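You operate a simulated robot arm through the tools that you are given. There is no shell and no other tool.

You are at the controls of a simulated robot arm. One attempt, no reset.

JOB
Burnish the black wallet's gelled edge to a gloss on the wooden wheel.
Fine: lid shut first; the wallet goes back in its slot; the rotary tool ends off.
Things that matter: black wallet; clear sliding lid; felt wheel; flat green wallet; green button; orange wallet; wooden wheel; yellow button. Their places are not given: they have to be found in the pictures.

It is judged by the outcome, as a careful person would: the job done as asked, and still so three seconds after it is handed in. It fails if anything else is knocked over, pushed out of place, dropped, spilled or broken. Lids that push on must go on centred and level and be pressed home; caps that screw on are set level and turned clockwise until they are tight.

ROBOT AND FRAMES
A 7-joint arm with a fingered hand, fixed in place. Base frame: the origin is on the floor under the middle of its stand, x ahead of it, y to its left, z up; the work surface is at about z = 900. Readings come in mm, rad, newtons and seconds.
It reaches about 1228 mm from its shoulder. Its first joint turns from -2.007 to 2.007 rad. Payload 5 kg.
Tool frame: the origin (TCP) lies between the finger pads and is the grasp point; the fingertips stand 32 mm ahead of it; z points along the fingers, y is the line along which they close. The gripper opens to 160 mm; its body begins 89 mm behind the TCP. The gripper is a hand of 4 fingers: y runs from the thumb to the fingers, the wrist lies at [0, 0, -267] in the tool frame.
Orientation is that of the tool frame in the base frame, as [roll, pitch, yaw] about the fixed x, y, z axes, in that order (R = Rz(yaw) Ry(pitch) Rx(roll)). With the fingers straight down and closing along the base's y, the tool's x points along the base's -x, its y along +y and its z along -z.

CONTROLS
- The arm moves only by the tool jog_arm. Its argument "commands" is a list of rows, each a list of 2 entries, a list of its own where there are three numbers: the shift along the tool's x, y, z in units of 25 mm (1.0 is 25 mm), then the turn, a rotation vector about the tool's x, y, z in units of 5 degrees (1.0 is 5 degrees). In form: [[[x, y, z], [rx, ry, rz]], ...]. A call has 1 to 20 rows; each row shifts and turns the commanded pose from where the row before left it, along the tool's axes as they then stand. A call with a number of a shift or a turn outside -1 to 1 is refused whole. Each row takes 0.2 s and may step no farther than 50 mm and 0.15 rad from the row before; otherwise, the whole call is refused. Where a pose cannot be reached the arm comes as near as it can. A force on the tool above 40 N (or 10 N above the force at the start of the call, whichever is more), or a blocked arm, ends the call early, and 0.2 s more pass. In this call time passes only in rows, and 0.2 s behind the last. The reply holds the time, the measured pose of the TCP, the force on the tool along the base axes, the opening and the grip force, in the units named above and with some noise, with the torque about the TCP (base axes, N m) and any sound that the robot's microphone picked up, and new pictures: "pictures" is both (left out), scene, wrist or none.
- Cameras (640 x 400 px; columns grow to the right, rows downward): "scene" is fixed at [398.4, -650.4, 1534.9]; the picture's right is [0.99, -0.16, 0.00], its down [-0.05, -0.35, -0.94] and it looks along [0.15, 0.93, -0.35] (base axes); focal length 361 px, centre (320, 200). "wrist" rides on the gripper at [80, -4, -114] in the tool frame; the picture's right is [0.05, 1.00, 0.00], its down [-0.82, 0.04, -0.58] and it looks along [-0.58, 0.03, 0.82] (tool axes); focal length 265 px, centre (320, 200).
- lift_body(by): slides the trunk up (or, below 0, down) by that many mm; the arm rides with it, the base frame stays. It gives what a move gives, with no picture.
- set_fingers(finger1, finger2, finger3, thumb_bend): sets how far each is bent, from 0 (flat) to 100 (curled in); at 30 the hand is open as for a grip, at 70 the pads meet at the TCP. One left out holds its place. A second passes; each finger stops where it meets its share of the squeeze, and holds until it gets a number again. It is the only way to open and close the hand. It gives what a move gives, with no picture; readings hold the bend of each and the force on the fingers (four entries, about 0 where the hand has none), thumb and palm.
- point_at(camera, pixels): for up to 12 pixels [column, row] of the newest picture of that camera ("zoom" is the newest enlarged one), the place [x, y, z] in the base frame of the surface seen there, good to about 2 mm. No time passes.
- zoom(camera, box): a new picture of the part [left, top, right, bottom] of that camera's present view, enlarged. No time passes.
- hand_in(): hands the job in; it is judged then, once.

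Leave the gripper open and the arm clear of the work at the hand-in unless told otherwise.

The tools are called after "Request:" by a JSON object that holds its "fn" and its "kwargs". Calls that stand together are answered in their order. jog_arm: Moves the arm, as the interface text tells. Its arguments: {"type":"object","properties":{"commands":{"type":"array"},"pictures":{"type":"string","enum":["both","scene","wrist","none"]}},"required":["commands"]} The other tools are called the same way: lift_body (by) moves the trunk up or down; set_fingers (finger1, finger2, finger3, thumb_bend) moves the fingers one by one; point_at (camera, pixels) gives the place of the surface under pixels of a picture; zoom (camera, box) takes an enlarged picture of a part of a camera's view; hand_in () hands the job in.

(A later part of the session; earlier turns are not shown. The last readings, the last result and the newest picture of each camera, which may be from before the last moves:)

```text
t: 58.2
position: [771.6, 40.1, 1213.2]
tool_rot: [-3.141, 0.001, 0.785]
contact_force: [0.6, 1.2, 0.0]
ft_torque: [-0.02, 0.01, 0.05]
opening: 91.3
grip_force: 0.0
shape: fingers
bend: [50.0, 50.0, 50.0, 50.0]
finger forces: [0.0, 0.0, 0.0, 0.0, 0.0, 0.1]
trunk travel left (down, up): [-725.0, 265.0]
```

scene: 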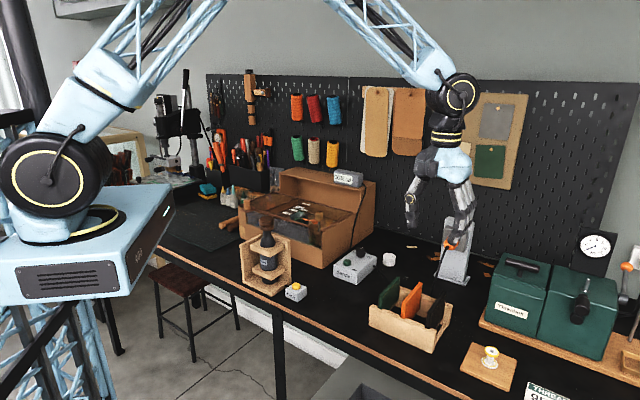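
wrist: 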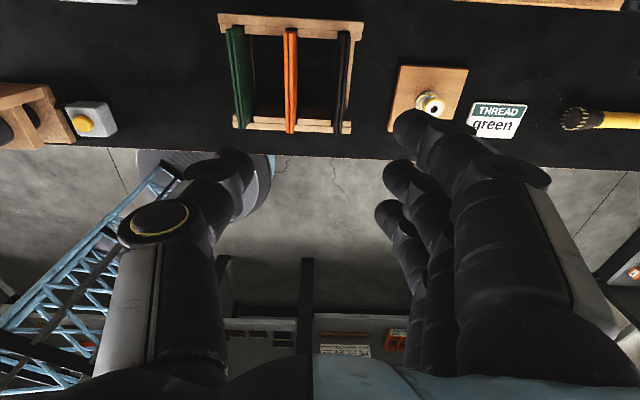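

Yaw 45° is reachable, and the view now shows the rack from behind, with the black wallet at (344,80). I'll zoom in and measure it from this view.

Request:
{"fn": "zoom", "kwargs": {"camera": "wrist", "box": [215, 5, 375, 140]}}

Request:
{"fn": "zoom", "kwargs": {"camera": "wrist", "box": [320, 15, 370, 135]}}

Request:
{"fn": "point_at", "kwargs": {"camera": "wrist", "pixels": [[342, 35], [346, 35], [342, 50], [346, 50], [342, 70], [346, 70], [341, 90], [345, 90], [341, 100], [290, 35], [296, 60], [340, 126]]}}

```text
2.96 times, centred on (295, 72) of wrist
```

zoom: 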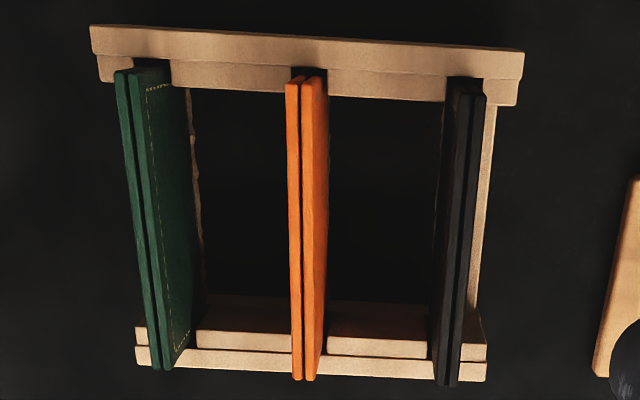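

```text
3.33 times, centred on (345, 75) of wrist
```

zoom: 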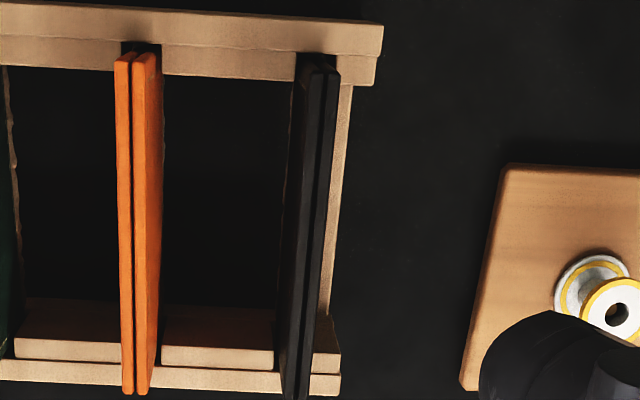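

```text
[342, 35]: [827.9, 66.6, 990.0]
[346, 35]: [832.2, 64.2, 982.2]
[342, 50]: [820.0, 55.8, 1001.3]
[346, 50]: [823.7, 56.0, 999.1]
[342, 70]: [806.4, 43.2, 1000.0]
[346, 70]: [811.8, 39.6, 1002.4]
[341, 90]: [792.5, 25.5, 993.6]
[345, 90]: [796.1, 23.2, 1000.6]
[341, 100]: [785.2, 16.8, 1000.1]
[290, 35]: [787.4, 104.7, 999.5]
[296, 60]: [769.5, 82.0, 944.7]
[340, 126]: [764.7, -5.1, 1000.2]
```

The wallet's mid-plane is at n=(x−y)/√2≈541.5 and it spans s=524–632, so I'll grip at about (791.6, 25.8). I'll set the thumb nearly closed for the narrow gap, keep the fingers more open, and check the thumb's outline against the gap.

Request:
{"fn": "set_fingers", "kwargs": {"finger1": 56, "finger2": 56, "finger3": 56, "thumb_bend": 67}}

Request:
{"fn": "zoom", "kwargs": {"camera": "scene", "box": [390, 170, 490, 270]}}

```text
t: 59.2
position: [771.0, 40.4, 1213.8]
tool_rot: [3.141, 0.001, 0.786]
contact_force: [0.5, 0.4, 1.1]
ft_torque: [0.0, -0.02, 0.0]
opening: 49.4
grip_force: 0.0
shape: fingers
bend: [56.0, 56.0, 56.0, 67.0]
finger forces: [0.1, 0.0, 0.1, 0.0, 0.0, 0.1]
trunk travel left (down, up): [-725.0, 265.0]
```

```text
4.00 times, centred on (440, 220) of scene
```

zoom: 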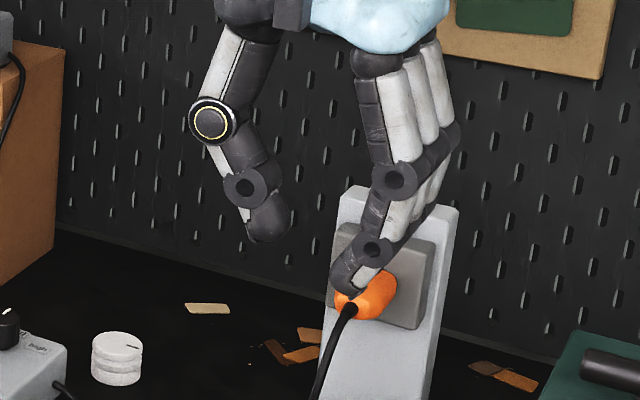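

I'll measure the thumb's outer edge and tip, and the fingertips, in this view.

Request:
{"fn": "point_at", "kwargs": {"camera": "zoom", "pixels": [[228, 188], [195, 122], [205, 148], [215, 160], [252, 225], [265, 238], [285, 215], [245, 205], [335, 275], [345, 285], [360, 250], [280, 228]]}}

```text
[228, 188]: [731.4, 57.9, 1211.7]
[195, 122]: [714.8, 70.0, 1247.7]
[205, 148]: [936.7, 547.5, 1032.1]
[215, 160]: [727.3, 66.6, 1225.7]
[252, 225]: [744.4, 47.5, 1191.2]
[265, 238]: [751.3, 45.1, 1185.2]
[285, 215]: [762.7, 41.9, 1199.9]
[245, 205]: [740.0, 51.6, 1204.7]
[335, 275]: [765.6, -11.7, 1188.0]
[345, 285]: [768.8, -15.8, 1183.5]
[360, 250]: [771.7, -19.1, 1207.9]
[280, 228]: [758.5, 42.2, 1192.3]
```

At bend 67 the thumb's pad is at y≈-7 and its outer side at about -40 near the TCP. Bend 65 with the TCP near z 994 therefore clears both wallets. I'll set that, move over the grip point and come down to about z 1045 to check alignment.

Request:
{"fn": "set_fingers", "kwargs": {"thumb_bend": 65}}

Request:
{"fn": "jog_arm", "kwargs": {"commands": [[[0.17, 1, 0], [0, 0, 0]], [[0, 0, 1], [0, 0, 0]], [[0, 0, 1], [0, 0, 0]], [[0, 0, 1], [0, 0, 0]], [[0, 0, 1], [0, 0, 0]], [[0, 0, 1], [0, 0, 0]], [[0, 0, 1], [0, 0, 0]], [[0, 0, 0.7], [0, 0, 0]]], "pictures": "both"}}

Request:
{"fn": "zoom", "kwargs": {"camera": "scene", "box": [360, 220, 480, 360]}}

Request:
{"fn": "zoom", "kwargs": {"camera": "wrist", "box": [200, 60, 480, 280]}}

```text
t: 60.2
position: [771.1, 40.8, 1213.2]
tool_rot: [-3.142, -0.002, 0.785]
contact_force: [0.2, -0.6, 0.2]
ft_torque: [-0.01, 0.0, 0.03]
opening: 52.3
grip_force: 0.1
shape: fingers
bend: [56.0, 56.0, 56.0, 65.0]
finger forces: [0.1, 0.1, 0.1, 0.0, 0.0, 0.1]
trunk travel left (down, up): [-725.0, 265.0]
```

```text
t: 62.0
position: [792.2, 27.1, 1046.8]
tool_rot: [-3.141, 0.0, 0.789]
contact_force: [0.2, 0.2, -0.3]
ft_torque: [0.02, 0.01, 0.01]
opening: 52.2
grip_force: 0.1
shape: fingers
bend: [56.0, 56.0, 56.0, 65.0]
finger forces: [0.1, 0.1, 0.0, 0.1, 0.0, 0.0]
trunk travel left (down, up): [-725.0, 265.0]
```

scene: 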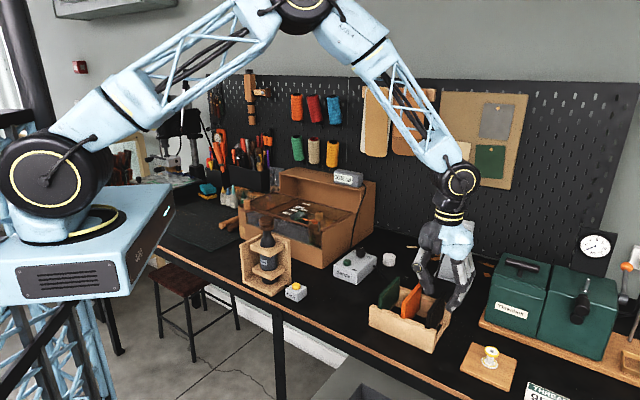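
wrist: 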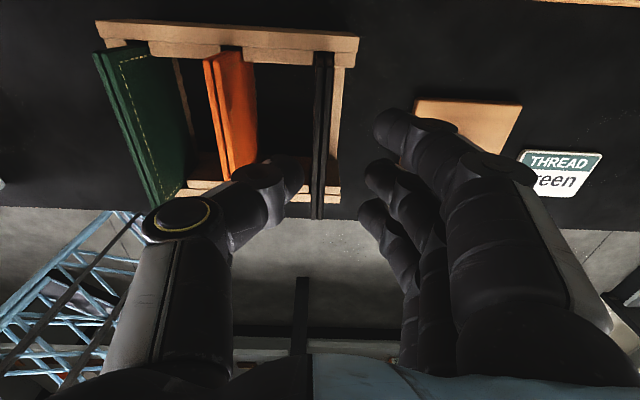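

```text
2.86 times, centred on (420, 290) of scene
```

zoom: 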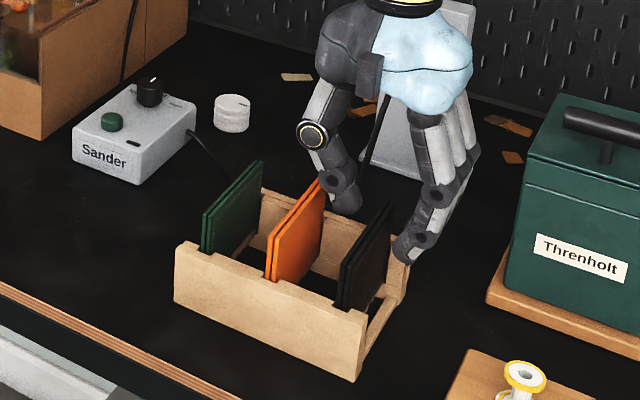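

```text
1.82 times, centred on (340, 170) of wrist
```

zoom: 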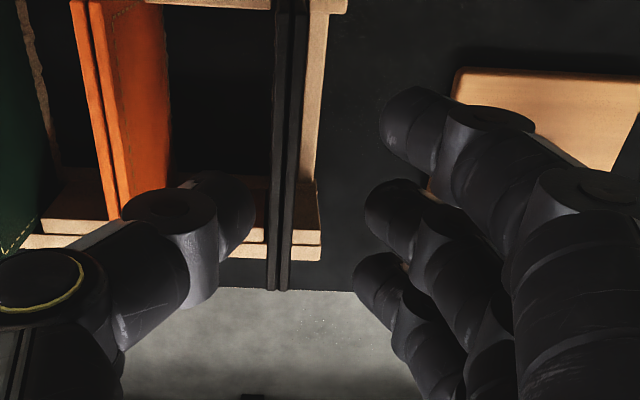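

The wallet's top edge runs between the thumb tip on the left at (300,175) and the fingers on the right. I'll descend 25 mm and check again.

Request:
{"fn": "jog_arm", "kwargs": {"commands": [[[0, 0, 0.5], [0, 0, 0]], [[0, 0, 0.5], [0, 0, 0]]], "pictures": "both"}}

Request:
{"fn": "zoom", "kwargs": {"camera": "wrist", "box": [200, 60, 480, 280]}}

Request:
{"fn": "zoom", "kwargs": {"camera": "scene", "box": [385, 250, 465, 340]}}

```text
t: 62.6
position: [792.6, 27.3, 1021.6]
tool_rot: [3.141, -0.001, 0.785]
contact_force: [-0.8, 0.4, 0.4]
ft_torque: [-0.03, 0.01, 0.0]
opening: 52.2
grip_force: 0.2
shape: fingers
bend: [56.0, 56.0, 56.0, 65.0]
finger forces: [0.0, 0.1, 0.1, 0.0, 0.0, 0.0]
trunk travel left (down, up): [-725.0, 265.0]
```

scene: 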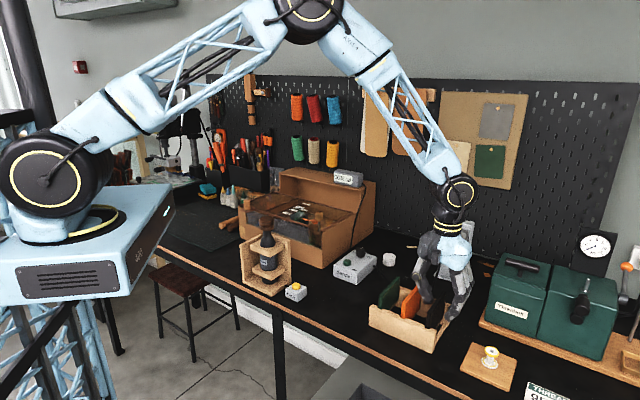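
wrist: 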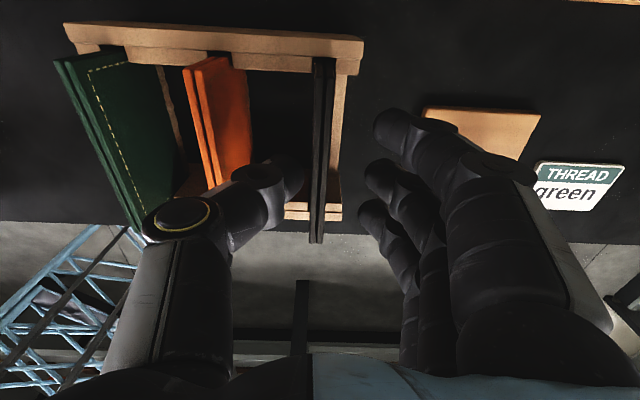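

```text
1.82 times, centred on (340, 170) of wrist
```

zoom: 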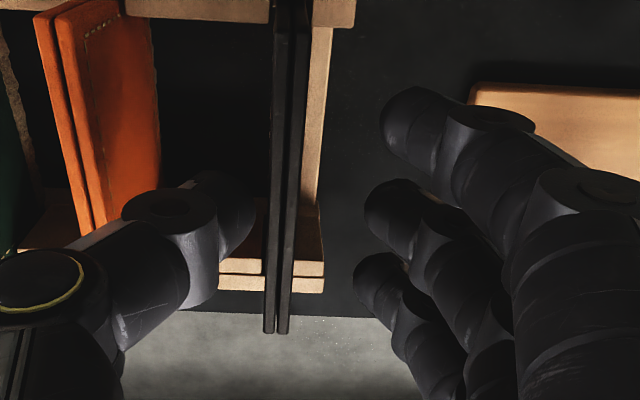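

```text
4.44 times, centred on (425, 295) of scene
```

zoom: 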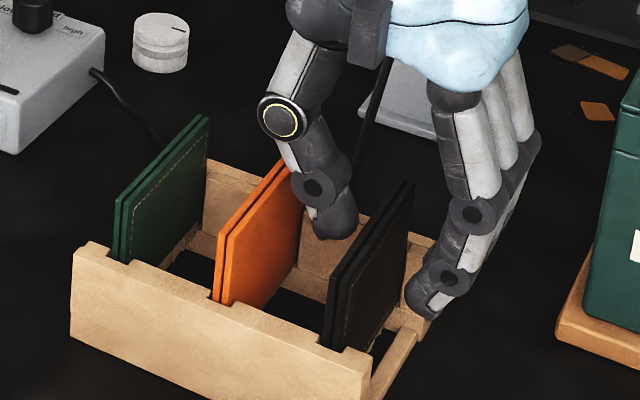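

The thumb is between the orange and black wallets with space on both sides. I'll descend another 26 mm in small rows.

Request:
{"fn": "jog_arm", "kwargs": {"commands": [[[0, 0, 0.35], [0, 0, 0]], [[0, 0, 0.35], [0, 0, 0]], [[0, 0, 0.35], [0, 0, 0]]], "pictures": "both"}}

Request:
{"fn": "zoom", "kwargs": {"camera": "wrist", "box": [140, 20, 420, 260]}}

Request:
{"fn": "zoom", "kwargs": {"camera": "scene", "box": [385, 250, 465, 340]}}

```text
t: 63.4
position: [792.4, 26.3, 995.0]
tool_rot: [3.141, 0.001, 0.785]
contact_force: [0.6, 0.2, -0.1]
ft_torque: [-0.03, 0.01, 0.0]
opening: 51.9
grip_force: 0.0
shape: fingers
bend: [56.0, 56.0, 56.0, 65.0]
finger forces: [0.0, 0.1, 0.0, 0.0, 0.0, 0.0]
trunk travel left (down, up): [-725.0, 265.0]
```

scene: 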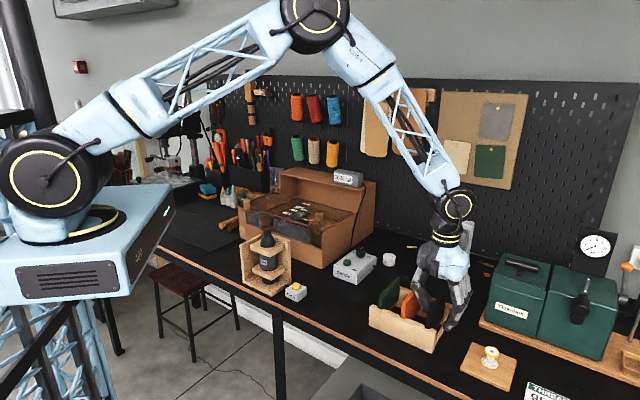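
wrist: 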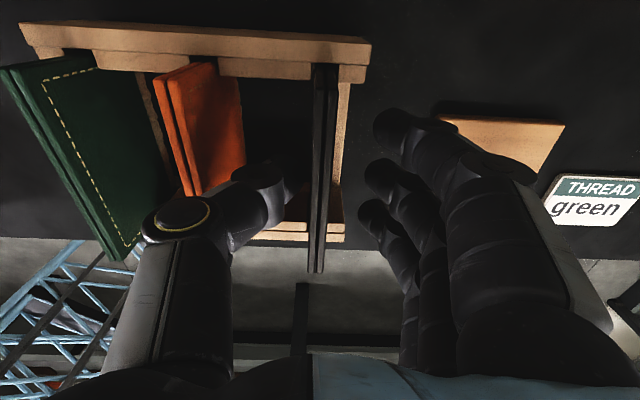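

```text
1.67 times, centred on (280, 140) of wrist
```

zoom: 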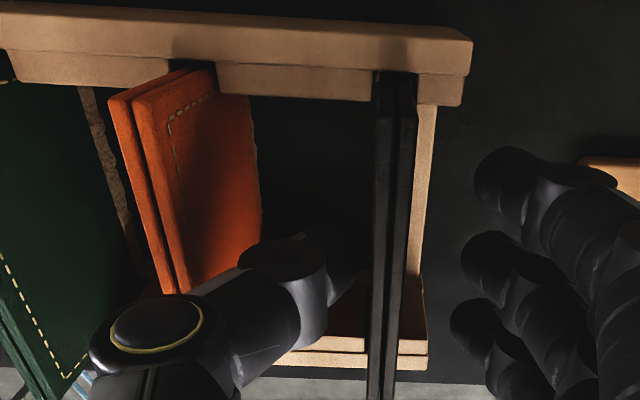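

```text
4.44 times, centred on (425, 295) of scene
```

zoom: 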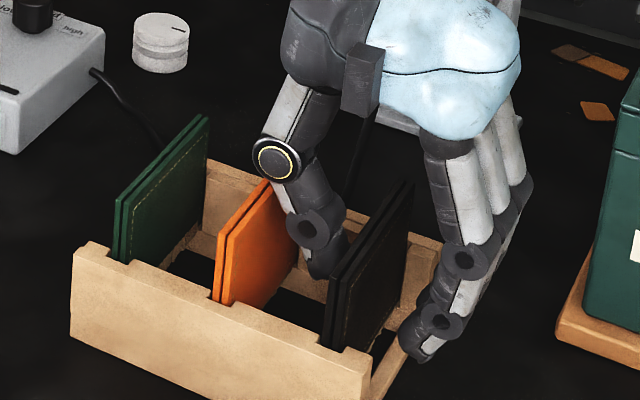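

No contact, and the wallet is between the pads. I'll close in two stages, first the fingers to near the wallet, then all together.

Request:
{"fn": "set_fingers", "kwargs": {"finger1": 66, "finger2": 66, "finger3": 66, "thumb_bend": 67}}

Request:
{"fn": "set_fingers", "kwargs": {"finger1": 74, "finger2": 74, "finger3": 74, "thumb_bend": 74}}

Request:
{"fn": "zoom", "kwargs": {"camera": "scene", "box": [385, 250, 465, 340]}}

Request:
{"fn": "zoom", "kwargs": {"camera": "wrist", "box": [140, 20, 420, 260]}}

```text
t: 64.4
position: [792.6, 26.6, 994.3]
tool_rot: [3.141, 0.001, 0.785]
contact_force: [-0.7, -0.2, 0.1]
ft_torque: [-0.01, 0.04, 0.02]
opening: 32.9
grip_force: 0.0
shape: fingers
bend: [66.0, 66.0, 66.0, 67.0]
finger forces: [0.0, 0.0, 0.0, 0.0, 0.0, 0.0]
trunk travel left (down, up): [-725.0, 265.0]
```

```text
t: 65.4
position: [792.5, 27.0, 994.9]
tool_rot: [3.141, 0.001, 0.785]
contact_force: [-0.7, 0.8, 0.4]
ft_torque: [0.07, 0.02, -0.03]
opening: 26.4
grip_force: 15.9
shape: fingers
bend: [72.0, 72.0, 72.0, 69.0]
finger forces: [5.1, 5.1, 5.1, 0.0, 16.2, 0.0]
trunk travel left (down, up): [-725.0, 265.0]
```

```text
4.44 times, centred on (425, 295) of scene
```

zoom: 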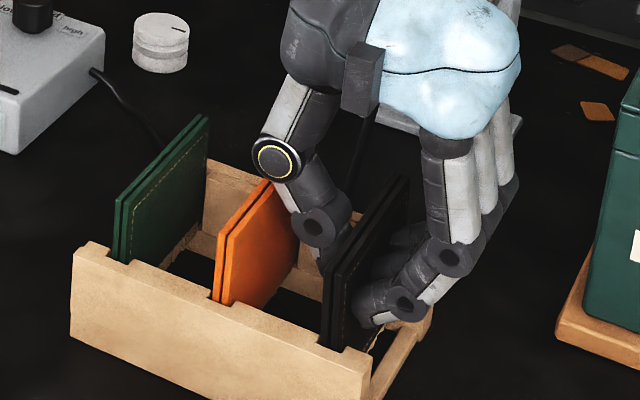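

```text
1.67 times, centred on (280, 140) of wrist
```

zoom: 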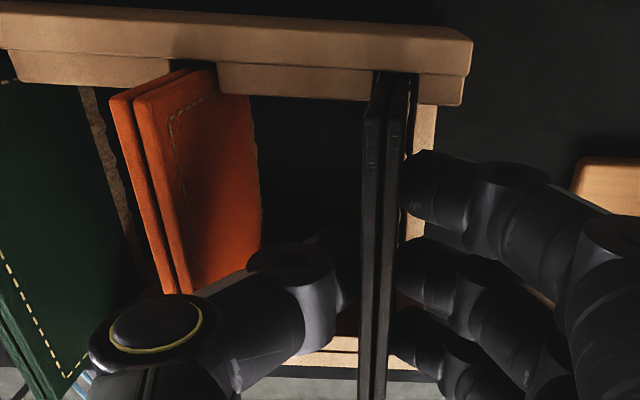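

The wallet is gripped: 5 N on each finger, 16 N on the thumb. I'll lift straight up slowly.

Request:
{"fn": "jog_arm", "kwargs": {"commands": [[[0, 0, -0.4], [0, 0, 0]], [[0, 0, -0.5], [0, 0, 0]], [[0, 0, -0.6], [0, 0, 0]], [[0, 0, -0.8], [0, 0, 0]], [[0, 0, -1], [0, 0, 0]], [[0, 0, -1], [0, 0, 0]]], "pictures": "both"}}

Request:
{"fn": "zoom", "kwargs": {"camera": "scene", "box": [380, 210, 480, 340]}}

Request:
{"fn": "zoom", "kwargs": {"camera": "wrist", "box": [200, 40, 480, 280]}}

```text
t: 66.8
position: [790.3, 26.3, 1101.6]
tool_rot: [3.141, 0.0, 0.788]
contact_force: [-0.3, -0.2, 0.0]
ft_torque: [0.04, 0.0, -0.02]
opening: 26.5
grip_force: 15.4
shape: fingers
bend: [72.0, 72.0, 72.0, 69.0]
finger forces: [5.3, 5.2, 5.3, 0.0, 15.9, 0.0]
trunk travel left (down, up): [-725.0, 265.0]
```

scene: 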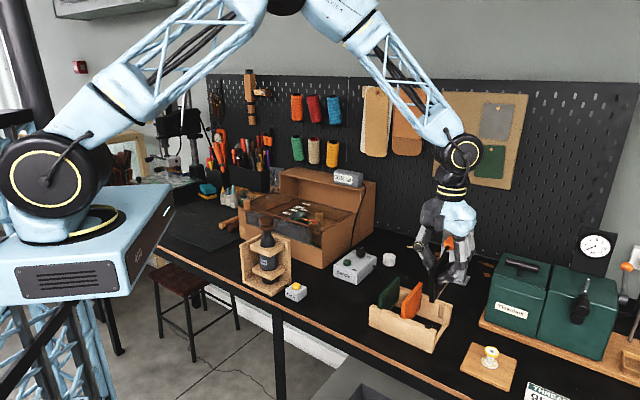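
wrist: 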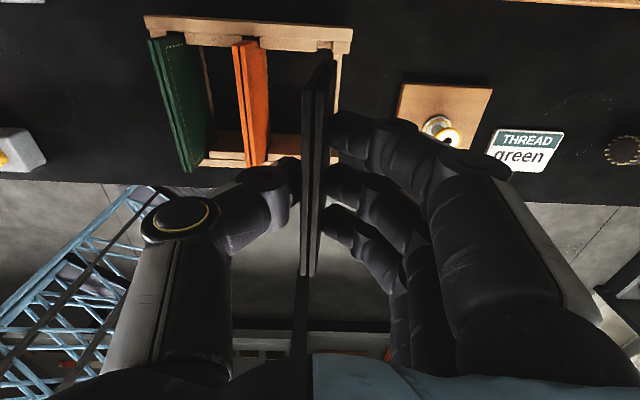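

```text
3.08 times, centred on (430, 275) of scene
```

zoom: 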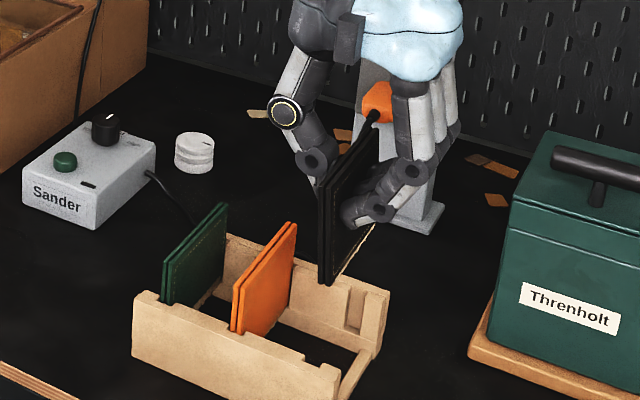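

```text
1.67 times, centred on (340, 160) of wrist
```

zoom: 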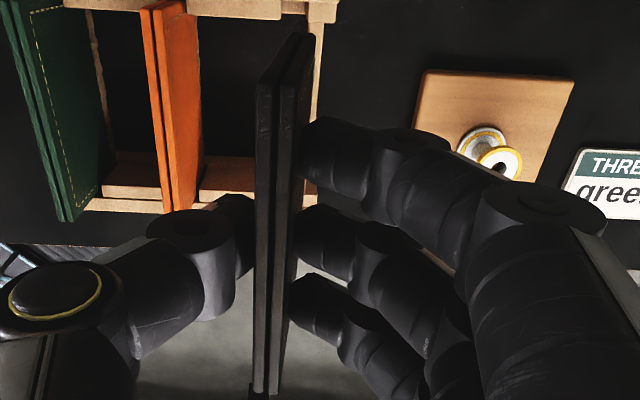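

The wallet is out and the others haven't moved. I'll go up and over to free space in front of the stand before turning the hand horizontal.

Request:
{"fn": "jog_arm", "kwargs": {"commands": [[[0, 0, -1], [0, 0, 0]], [[0, 0, -1], [0, 0, 0]], [[0, 0, -1], [0, 0, 0]], [[0, 0, -1], [0, 0, 0]], [[0, 0, -1], [0, 0, 0]], [[0, 0, -1], [0, 0, 0]], [[-0.915, -0.473, 0], [0, 0, 0]], [[-0.915, -0.473, 0], [0, 0, 0]], [[-0.915, -0.473, 0], [0, 0, 0]], [[-0.915, -0.473, 0], [0, 0, 0]], [[-0.915, -0.473, 0], [0, 0, 0]], [[-0.915, -0.473, 0], [0, 0, 0]], [[-0.915, -0.473, 0], [0, 0, 0]], [[-0.915, -0.473, 0], [0, 0, 0]], [[-0.915, -0.473, 0], [0, 0, 0]], [[-0.915, -0.473, 0], [0, 0, 0]], [[-0.915, -0.473, 0], [0, 0, 0]]], "pictures": "both"}}

Request:
{"fn": "zoom", "kwargs": {"camera": "scene", "box": [300, 80, 440, 260]}}

```text
t: 70.4
position: [520.3, -59.8, 1250.7]
tool_rot: [3.139, -0.001, 0.786]
contact_force: [-0.5, 0.1, -0.6]
ft_torque: [-0.01, -0.01, 0.02]
opening: 26.3
grip_force: 16.1
shape: fingers
bend: [72.0, 72.0, 72.0, 69.0]
finger forces: [5.4, 5.1, 5.3, 0.1, 15.9, 0.1]
trunk travel left (down, up): [-725.0, 265.0]
```

scene: 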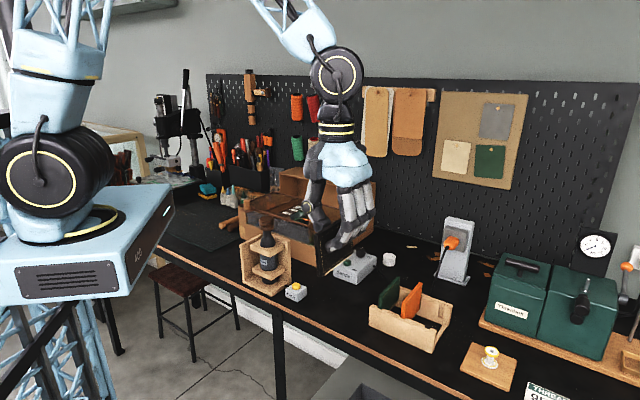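
wrist: 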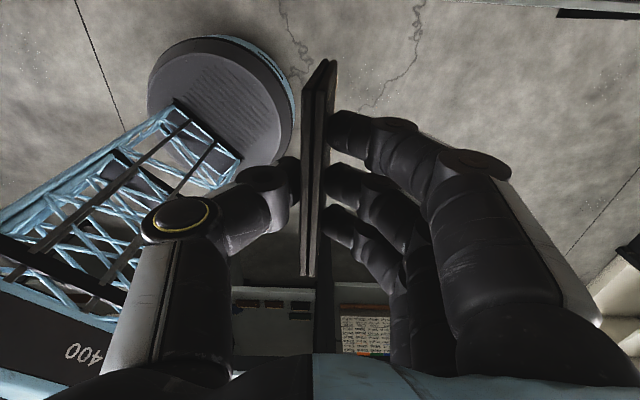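

```text
2.22 times, centred on (370, 170) of scene
```

zoom: 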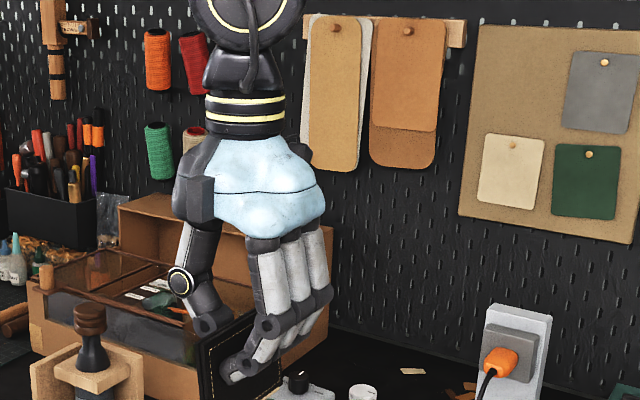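

The wallet is held steady. I'll turn the hand about its vertical axis to yaw 180°, then tip it to horizontal pointing toward +y.

Request:
{"fn": "jog_arm", "kwargs": {"commands": [[[0, 0, 0], [0, 0, -1]], [[0, 0, 0], [0, 0, -1]], [[0, 0, 0], [0, 0, -1]], [[0, 0, 0], [0, 0, -1]], [[0, 0, 0], [0, 0, -1]], [[0, 0, 0], [0, 0, -1]], [[0, 0, 0], [0, 0, -1]], [[0, 0, 0], [0, 0, -1]], [[0, 0, 0], [0, 0, -1]], [[0, 0, 0], [0, 0, -1]], [[0, 0, 0], [0, 0, -1]], [[0, 0, 0], [0, 0, -1]], [[0, 0, 0], [0, 0, -1]], [[0, 0, 0], [0, 0, -1]], [[0, 0, 0], [0, 0, -1]], [[0, 0, 0], [0, 0, -1]], [[0, 0, 0], [0, 0, -1]], [[0, 0, 0], [0, 0, -1]], [[0, 0, 0], [0, 0, -1]], [[0, 0, 0], [0, 0, -1]]], "pictures": "none"}}

Request:
{"fn": "jog_arm", "kwargs": {"commands": [[[0, 0, 0], [0, 0, -1]], [[0, 0, 0], [0, 0, -1]], [[0, 0, 0], [0, 0, -1]], [[0, 0, 0], [0, 0, -1]], [[0, 0, 0], [0, 0, -1]], [[0, 0, 0], [0, 0, -1]], [[0, 0, 0], [0, 0, -1]], [[0, 0, 0], [-1, 0, 0]], [[0, 0, 0], [-1, 0, 0]], [[0, 0, 0], [-1, 0, 0]], [[0, 0, 0], [-1, 0, 0]], [[0, 0, 0], [-1, 0, 0]], [[0, 0, 0], [-1, 0, 0]], [[0, 0, 0], [-1, 0, 0]], [[0, 0, 0], [-1, 0, 0]], [[0, 0, 0], [-1, 0, 0]], [[0, 0, 0], [-1, 0, 0]]], "pictures": "both"}}

```text
t: 74.6
position: [521.4, -61.5, 1252.8]
tool_rot: [3.14, 0.0, 2.533]
contact_force: [-0.1, -0.3, 0.4]
ft_torque: [0.0, -0.01, 0.0]
opening: 26.5
grip_force: 16.1
shape: fingers
bend: [72.0, 72.0, 72.0, 69.0]
finger forces: [5.3, 5.1, 5.4, 0.1, 15.8, 0.0]
trunk travel left (down, up): [-725.0, 265.0]
```

```text
t: 78.2
position: [522.6, -61.5, 1251.8]
tool_rot: [2.267, 0.0, -3.138]
contact_force: [0.3, -0.5, 0.1]
ft_torque: [0.03, -0.02, 0.02]
opening: 26.3
grip_force: 15.6
shape: fingers
bend: [72.0, 72.0, 72.0, 69.0]
finger forces: [5.2, 5.0, 5.2, 0.0, 15.9, 0.0]
trunk travel left (down, up): [-725.0, 265.0]
```

scene: 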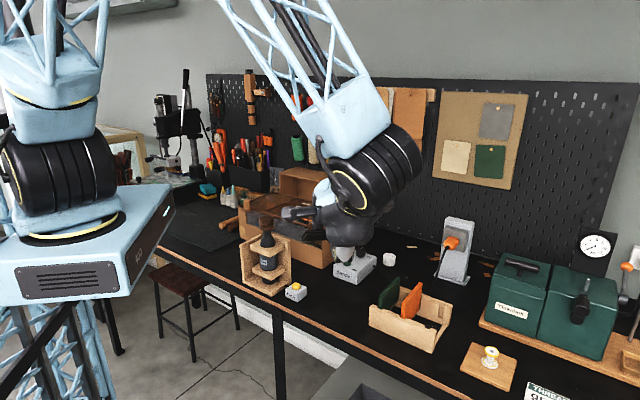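
wrist: 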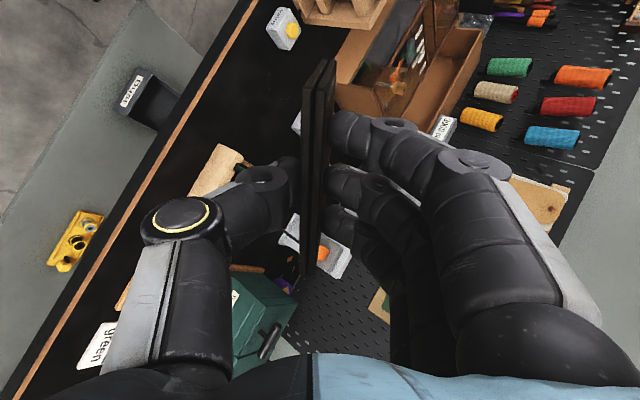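

The tilt is at 50° and going well. I'll finish the remaining 40° to horizontal.

Request:
{"fn": "jog_arm", "kwargs": {"commands": [[[0, 0, 0], [-1, 0, 0]], [[0, 0, 0], [-1, 0, 0]], [[0, 0, 0], [-1, 0, 0]], [[0, 0, 0], [-1, 0, 0]], [[0, 0, 0], [-1, 0, 0]], [[0, 0, 0], [-1, 0, 0]], [[0, 0, 0], [-1, 0, 0]], [[0, 0, 0], [-1, 0, 0]]], "pictures": "both"}}

Request:
{"fn": "zoom", "kwargs": {"camera": "wrist", "box": [230, 20, 410, 290]}}

```text
t: 80.0
position: [522.6, -60.0, 1253.2]
tool_rot: [1.571, 0.001, -3.139]
contact_force: [0.6, 0.6, 0.2]
ft_torque: [-0.05, 0.01, 0.04]
opening: 26.3
grip_force: 16.0
shape: fingers
bend: [72.0, 72.0, 72.0, 69.0]
finger forces: [5.3, 5.0, 5.1, 0.1, 15.9, 0.1]
trunk travel left (down, up): [-725.0, 265.0]
```

scene: 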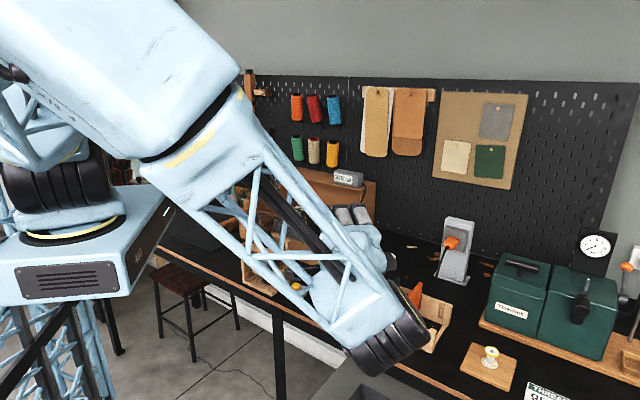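
wrist: 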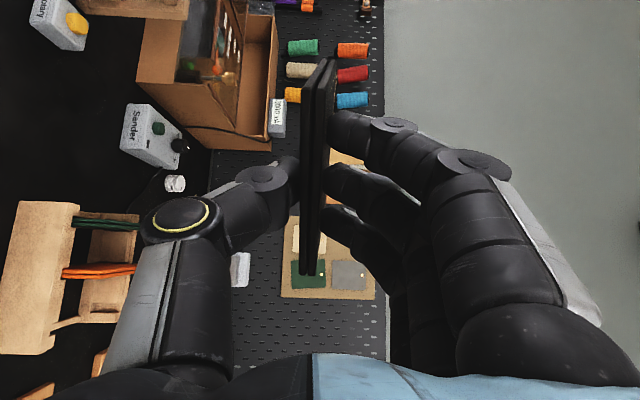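

```text
1.48 times, centred on (320, 155) of wrist
```

zoom: 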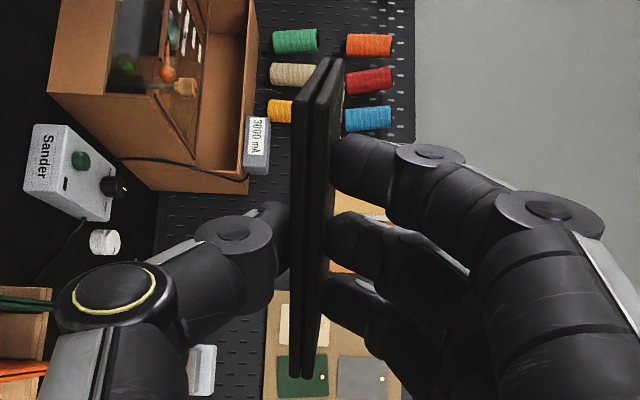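

The hand is horizontal with the wallet flat, and its lower, gelled edge points to +y. I'll measure the wallet's plane and far corner relative to the hand.

Request:
{"fn": "point_at", "kwargs": {"camera": "wrist", "pixels": [[323, 62], [330, 62], [318, 75], [326, 75], [309, 110], [318, 110], [307, 160], [316, 160], [304, 250], [312, 250], [305, 265], [333, 64]]}}

Request:
{"fn": "zoom", "kwargs": {"camera": "wrist", "box": [295, 45, 345, 115]}}

Request:
{"fn": "zoom", "kwargs": {"camera": "scene", "box": [230, 170, 410, 310]}}

```text
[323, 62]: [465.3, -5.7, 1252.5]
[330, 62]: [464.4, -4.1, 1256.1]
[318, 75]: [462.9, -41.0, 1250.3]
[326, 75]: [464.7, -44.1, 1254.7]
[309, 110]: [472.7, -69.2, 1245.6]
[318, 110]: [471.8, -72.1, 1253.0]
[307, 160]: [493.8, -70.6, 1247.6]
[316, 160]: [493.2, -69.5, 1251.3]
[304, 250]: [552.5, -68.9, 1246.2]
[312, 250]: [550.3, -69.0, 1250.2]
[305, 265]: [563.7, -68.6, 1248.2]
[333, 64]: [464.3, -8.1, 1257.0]
```

```text
5.71 times, centred on (320, 80) of wrist
```

zoom: 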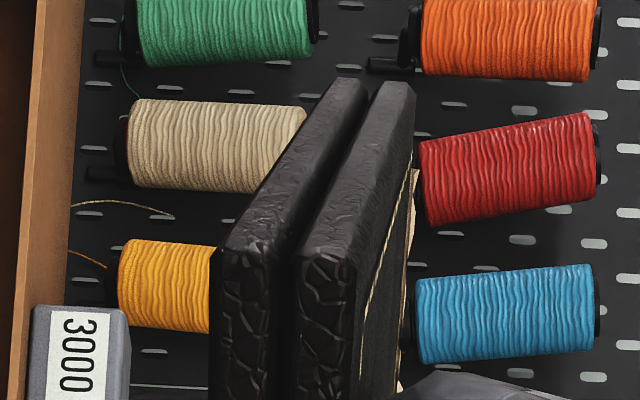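

```text
2.86 times, centred on (320, 240) of scene
```

zoom: 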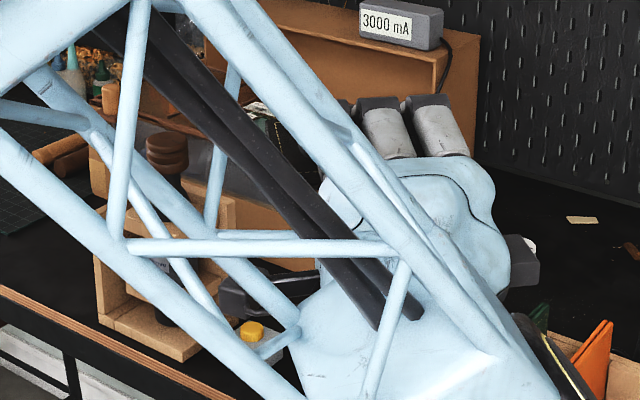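

The wallet's near edge is at tool z≈-9.5 and its far edge at about +60. It noses up roughly 4.5° in the grip, which I'll correct. I'll move to a stand-off in front of the wheel, still well above it.

Request:
{"fn": "jog_arm", "kwargs": {"commands": [[[0.484, 0, 0.9], [0, 0, 0]], [[0.484, 0, 0.9], [0, 0, 0]], [[0.484, 0, 0.9], [0, 0, 0]], [[0.484, 0, 0.9], [0, 0, 0]], [[0.484, 0, 0.9], [0, 0, 0]], [[0.484, 0, 0.9], [0, 0, 0]], [[0.484, 0, 0.9], [0, 0, 0]], [[0.484, 0, 0.9], [0, 0, 0]], [[0.484, 0, 0.9], [0, 0, 0]], [[0.484, 0, 0.5], [0, 0, 0]], [[0, 0, 0], [0.9, 0, 0]]], "pictures": "both"}}

Request:
{"fn": "zoom", "kwargs": {"camera": "wrist", "box": [140, 0, 360, 160]}}

```text
t: 82.4
position: [399.3, 155.4, 1252.5]
tool_rot: [1.65, 0.0, 3.141]
contact_force: [-0.7, 0.5, -0.3]
ft_torque: [0.0, 0.03, -0.02]
opening: 26.4
grip_force: 15.5
shape: fingers
bend: [72.0, 72.0, 72.0, 69.0]
finger forces: [5.0, 4.9, 4.9, 0.0, 15.4, 0.0]
trunk travel left (down, up): [-725.0, 265.0]
```

scene: 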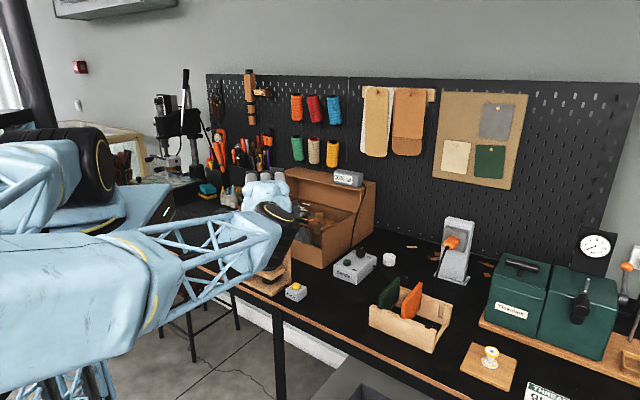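
wrist: 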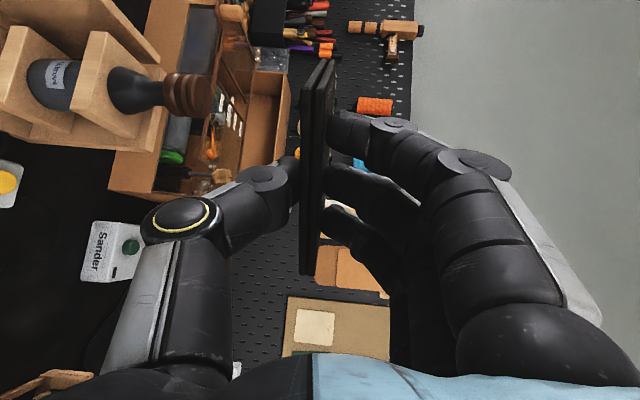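

```text
2.50 times, centred on (250, 80) of wrist
```

zoom: 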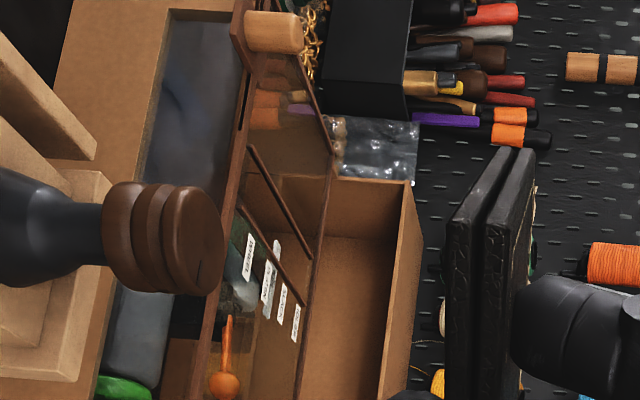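

I can see the wheel's profile now at about (190,95), with image right being up. I'll zoom in on it and measure the grooves.

Request:
{"fn": "zoom", "kwargs": {"camera": "wrist", "box": [155, 60, 225, 130]}}

Request:
{"fn": "point_at", "kwargs": {"camera": "wrist", "pixels": [[166, 96], [170, 96], [174, 96], [178, 96], [182, 96], [186, 96], [190, 96], [194, 96], [198, 96], [203, 85], [203, 100], [150, 96]]}}

Request:
{"fn": "point_at", "kwargs": {"camera": "wrist", "pixels": [[323, 62], [330, 62], [326, 60], [333, 60], [320, 70], [309, 110], [318, 110], [307, 160], [316, 160], [304, 250], [312, 250], [305, 272]]}}

```text
5.71 times, centred on (190, 95) of wrist
```

zoom: 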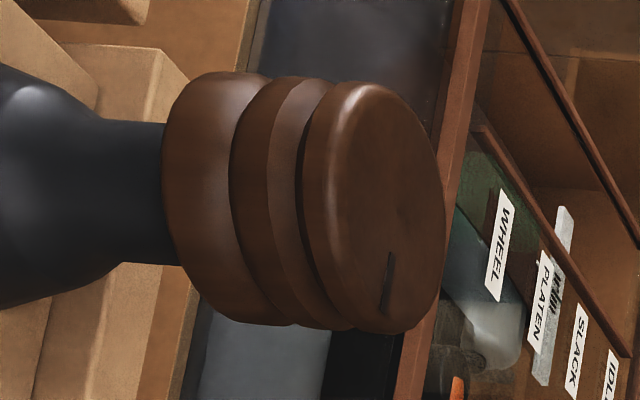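

```text
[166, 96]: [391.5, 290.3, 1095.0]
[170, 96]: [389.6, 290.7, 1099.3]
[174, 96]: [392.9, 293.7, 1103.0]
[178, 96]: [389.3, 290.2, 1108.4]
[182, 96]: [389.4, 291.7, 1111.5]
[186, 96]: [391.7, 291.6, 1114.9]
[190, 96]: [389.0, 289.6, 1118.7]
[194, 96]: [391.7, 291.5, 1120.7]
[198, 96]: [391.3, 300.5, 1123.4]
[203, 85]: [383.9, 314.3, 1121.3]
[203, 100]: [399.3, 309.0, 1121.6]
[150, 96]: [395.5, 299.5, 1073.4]
```

```text
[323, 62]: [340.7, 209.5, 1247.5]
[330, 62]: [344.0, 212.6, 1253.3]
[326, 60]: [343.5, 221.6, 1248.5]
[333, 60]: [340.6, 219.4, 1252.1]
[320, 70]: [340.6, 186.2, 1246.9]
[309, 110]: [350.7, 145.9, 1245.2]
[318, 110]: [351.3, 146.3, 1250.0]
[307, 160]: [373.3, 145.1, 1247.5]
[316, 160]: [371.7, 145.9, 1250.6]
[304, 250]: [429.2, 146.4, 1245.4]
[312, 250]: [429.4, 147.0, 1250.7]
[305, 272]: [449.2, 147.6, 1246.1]
```

The wallet is now level to about 1.5°. I'll zoom in further on the wheel's profile to get the groove heights.

Request:
{"fn": "zoom", "kwargs": {"camera": "wrist", "box": [162, 80, 206, 112]}}

Request:
{"fn": "point_at", "kwargs": {"camera": "zoom", "pixels": [[60, 200], [140, 200], [180, 200], [200, 200], [215, 200], [240, 200], [290, 200], [340, 200], [360, 200], [375, 200], [400, 200], [450, 200]]}}

```text
12.50 times, centred on (184, 96) of wrist
```

zoom: 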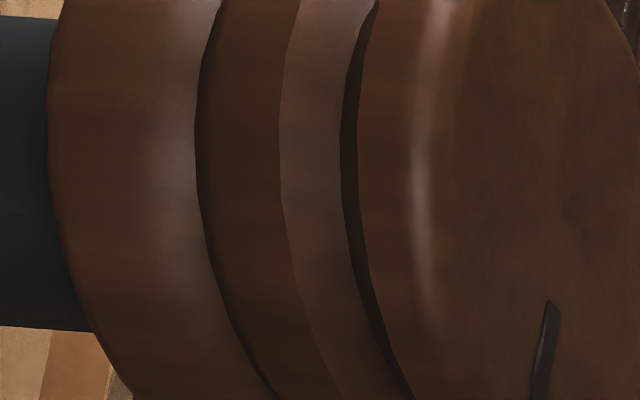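

```text
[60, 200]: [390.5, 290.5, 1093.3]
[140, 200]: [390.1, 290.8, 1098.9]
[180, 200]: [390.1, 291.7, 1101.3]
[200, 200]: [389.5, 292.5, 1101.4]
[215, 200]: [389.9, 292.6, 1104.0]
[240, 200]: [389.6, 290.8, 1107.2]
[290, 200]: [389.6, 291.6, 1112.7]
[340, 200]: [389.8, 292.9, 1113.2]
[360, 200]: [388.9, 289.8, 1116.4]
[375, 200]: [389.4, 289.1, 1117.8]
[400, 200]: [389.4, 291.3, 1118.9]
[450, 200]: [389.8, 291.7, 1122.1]
```

The wheel has shallow grooves at about z 1102 and 1114, and the middle band at 1103–1113 suits the two leaves together. I'll trim the nose 1.25° and lower the wallet to mid-plane z≈1108, staying about 65 mm short of the wheel.

Request:
{"fn": "jog_arm", "kwargs": {"commands": [[[0, 0, 0], [0.25, 0, 0]], [[0, -0.935, 0.095], [0, 0, 0]], [[0, -0.935, 0.095], [0, 0, 0]], [[0, -0.935, 0.095], [0, 0, 0]], [[0, -0.935, 0.095], [0, 0, 0]], [[0, -0.935, 0.095], [0, 0, 0]]], "pictures": "both"}}

Request:
{"fn": "zoom", "kwargs": {"camera": "wrist", "box": [220, 20, 400, 160]}}

```text
t: 83.8
position: [401.2, 154.5, 1134.2]
tool_rot: [1.671, -0.001, -3.14]
contact_force: [-0.8, 0.0, -0.8]
ft_torque: [0.01, 0.0, -0.01]
opening: 26.3
grip_force: 15.1
shape: fingers
bend: [72.0, 72.0, 72.0, 69.0]
finger forces: [5.0, 4.9, 5.0, 0.1, 15.4, 0.0]
trunk travel left (down, up): [-725.0, 265.0]
```

scene: 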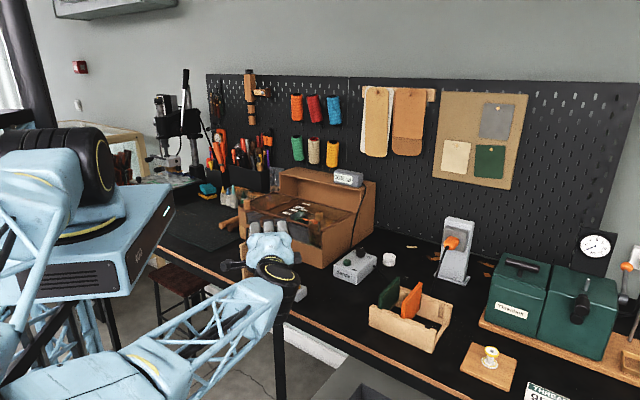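
wrist: 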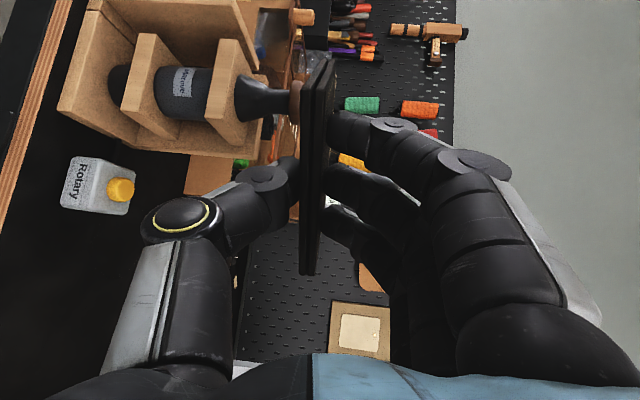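

```text
2.86 times, centred on (310, 90) of wrist
```

zoom: 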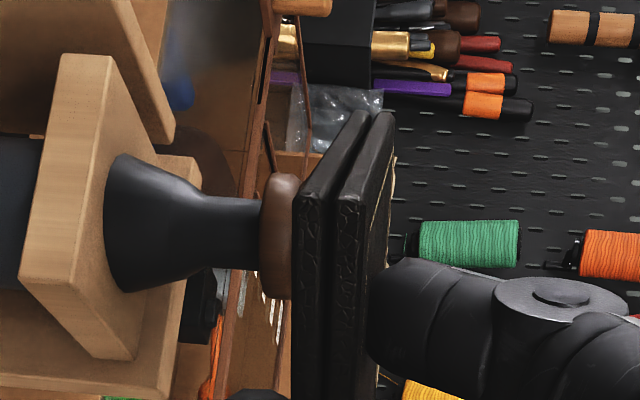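

The forearm now rises from a low elbow. Before going lower I'll check its clearance to the bench edge.

Request:
{"fn": "point_at", "kwargs": {"camera": "scene", "pixels": [[275, 285], [250, 330], [235, 345], [200, 370], [160, 385], [130, 365], [60, 385], [175, 330], [300, 322], [330, 345], [40, 200], [20, 330]]}}

Request:
{"fn": "zoom", "kwargs": {"camera": "scene", "box": [0, 200, 340, 400]}}

```text
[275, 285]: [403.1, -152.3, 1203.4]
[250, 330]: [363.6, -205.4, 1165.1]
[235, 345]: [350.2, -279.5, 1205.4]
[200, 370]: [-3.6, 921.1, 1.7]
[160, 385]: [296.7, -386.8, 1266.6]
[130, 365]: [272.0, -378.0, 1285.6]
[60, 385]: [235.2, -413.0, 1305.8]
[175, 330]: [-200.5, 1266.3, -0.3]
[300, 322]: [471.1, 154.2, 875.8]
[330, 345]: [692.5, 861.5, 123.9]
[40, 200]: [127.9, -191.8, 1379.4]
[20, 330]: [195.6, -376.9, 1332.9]
```

```text
1.88 times, centred on (170, 300) of scene
```

zoom: 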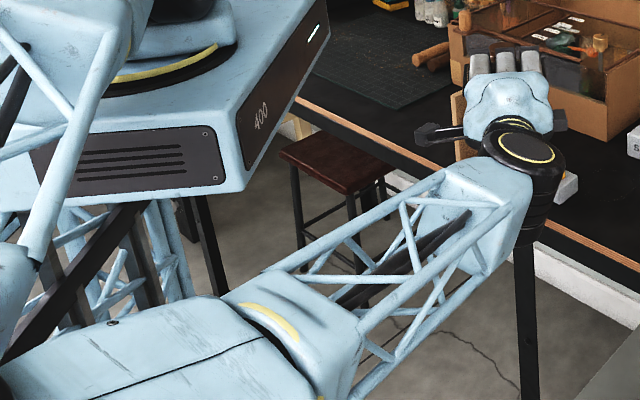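

The forearm is at z≥1165 everywhere, clear of the bench. I'll lower the last 22 mm and compare the wallet's plane with the wheel bands.

Request:
{"fn": "jog_arm", "kwargs": {"commands": [[[0, -0.45, 0.046], [0, 0, 0]], [[0, -0.45, 0.046], [0, 0, 0]]], "pictures": "both"}}

Request:
{"fn": "zoom", "kwargs": {"camera": "wrist", "box": [260, 30, 380, 130]}}

Request:
{"fn": "point_at", "kwargs": {"camera": "wrist", "pixels": [[324, 60], [331, 60], [326, 58], [333, 58], [320, 70], [327, 70], [309, 110], [318, 110], [307, 160], [316, 160], [304, 250], [312, 250]]}}

```text
t: 84.4
position: [400.7, 153.8, 1112.3]
tool_rot: [1.671, 0.002, -3.141]
contact_force: [-0.1, -0.7, -0.6]
ft_torque: [0.0, -0.02, 0.01]
opening: 26.3
grip_force: 14.6
shape: fingers
bend: [72.0, 72.0, 72.0, 69.0]
finger forces: [5.0, 4.9, 5.0, 0.1, 15.5, 0.0]
trunk travel left (down, up): [-725.0, 265.0]
```

scene: 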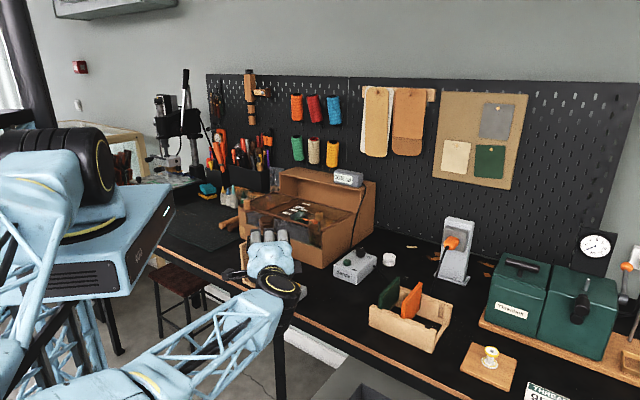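
wrist: 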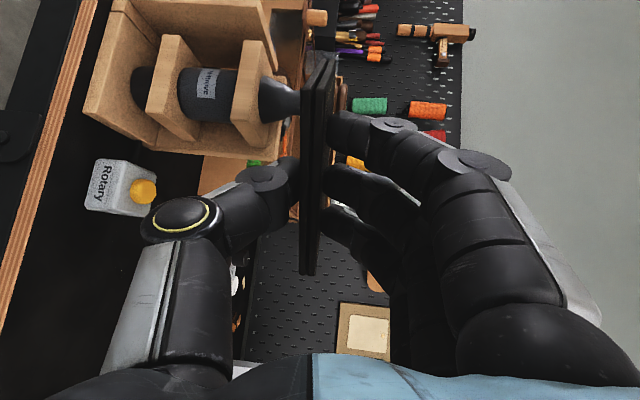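

```text
4.00 times, centred on (320, 80) of wrist
```

zoom: 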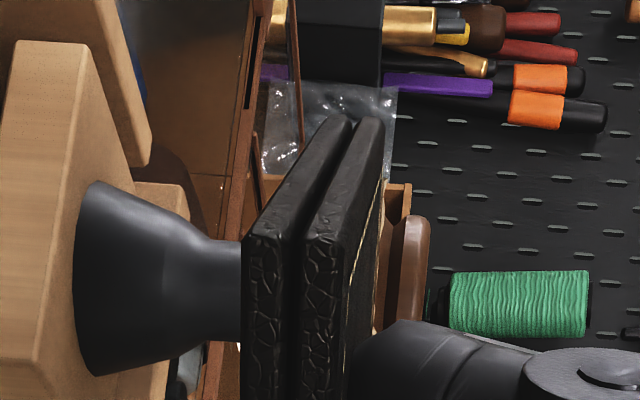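

```text
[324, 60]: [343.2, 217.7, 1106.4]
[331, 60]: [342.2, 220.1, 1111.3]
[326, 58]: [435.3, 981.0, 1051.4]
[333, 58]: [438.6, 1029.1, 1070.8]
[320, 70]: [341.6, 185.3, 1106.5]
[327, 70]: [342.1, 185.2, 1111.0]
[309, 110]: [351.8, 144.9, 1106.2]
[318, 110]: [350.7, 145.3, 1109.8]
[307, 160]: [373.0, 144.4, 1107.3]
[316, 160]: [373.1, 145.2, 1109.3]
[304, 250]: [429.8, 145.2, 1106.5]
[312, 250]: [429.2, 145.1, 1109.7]
```

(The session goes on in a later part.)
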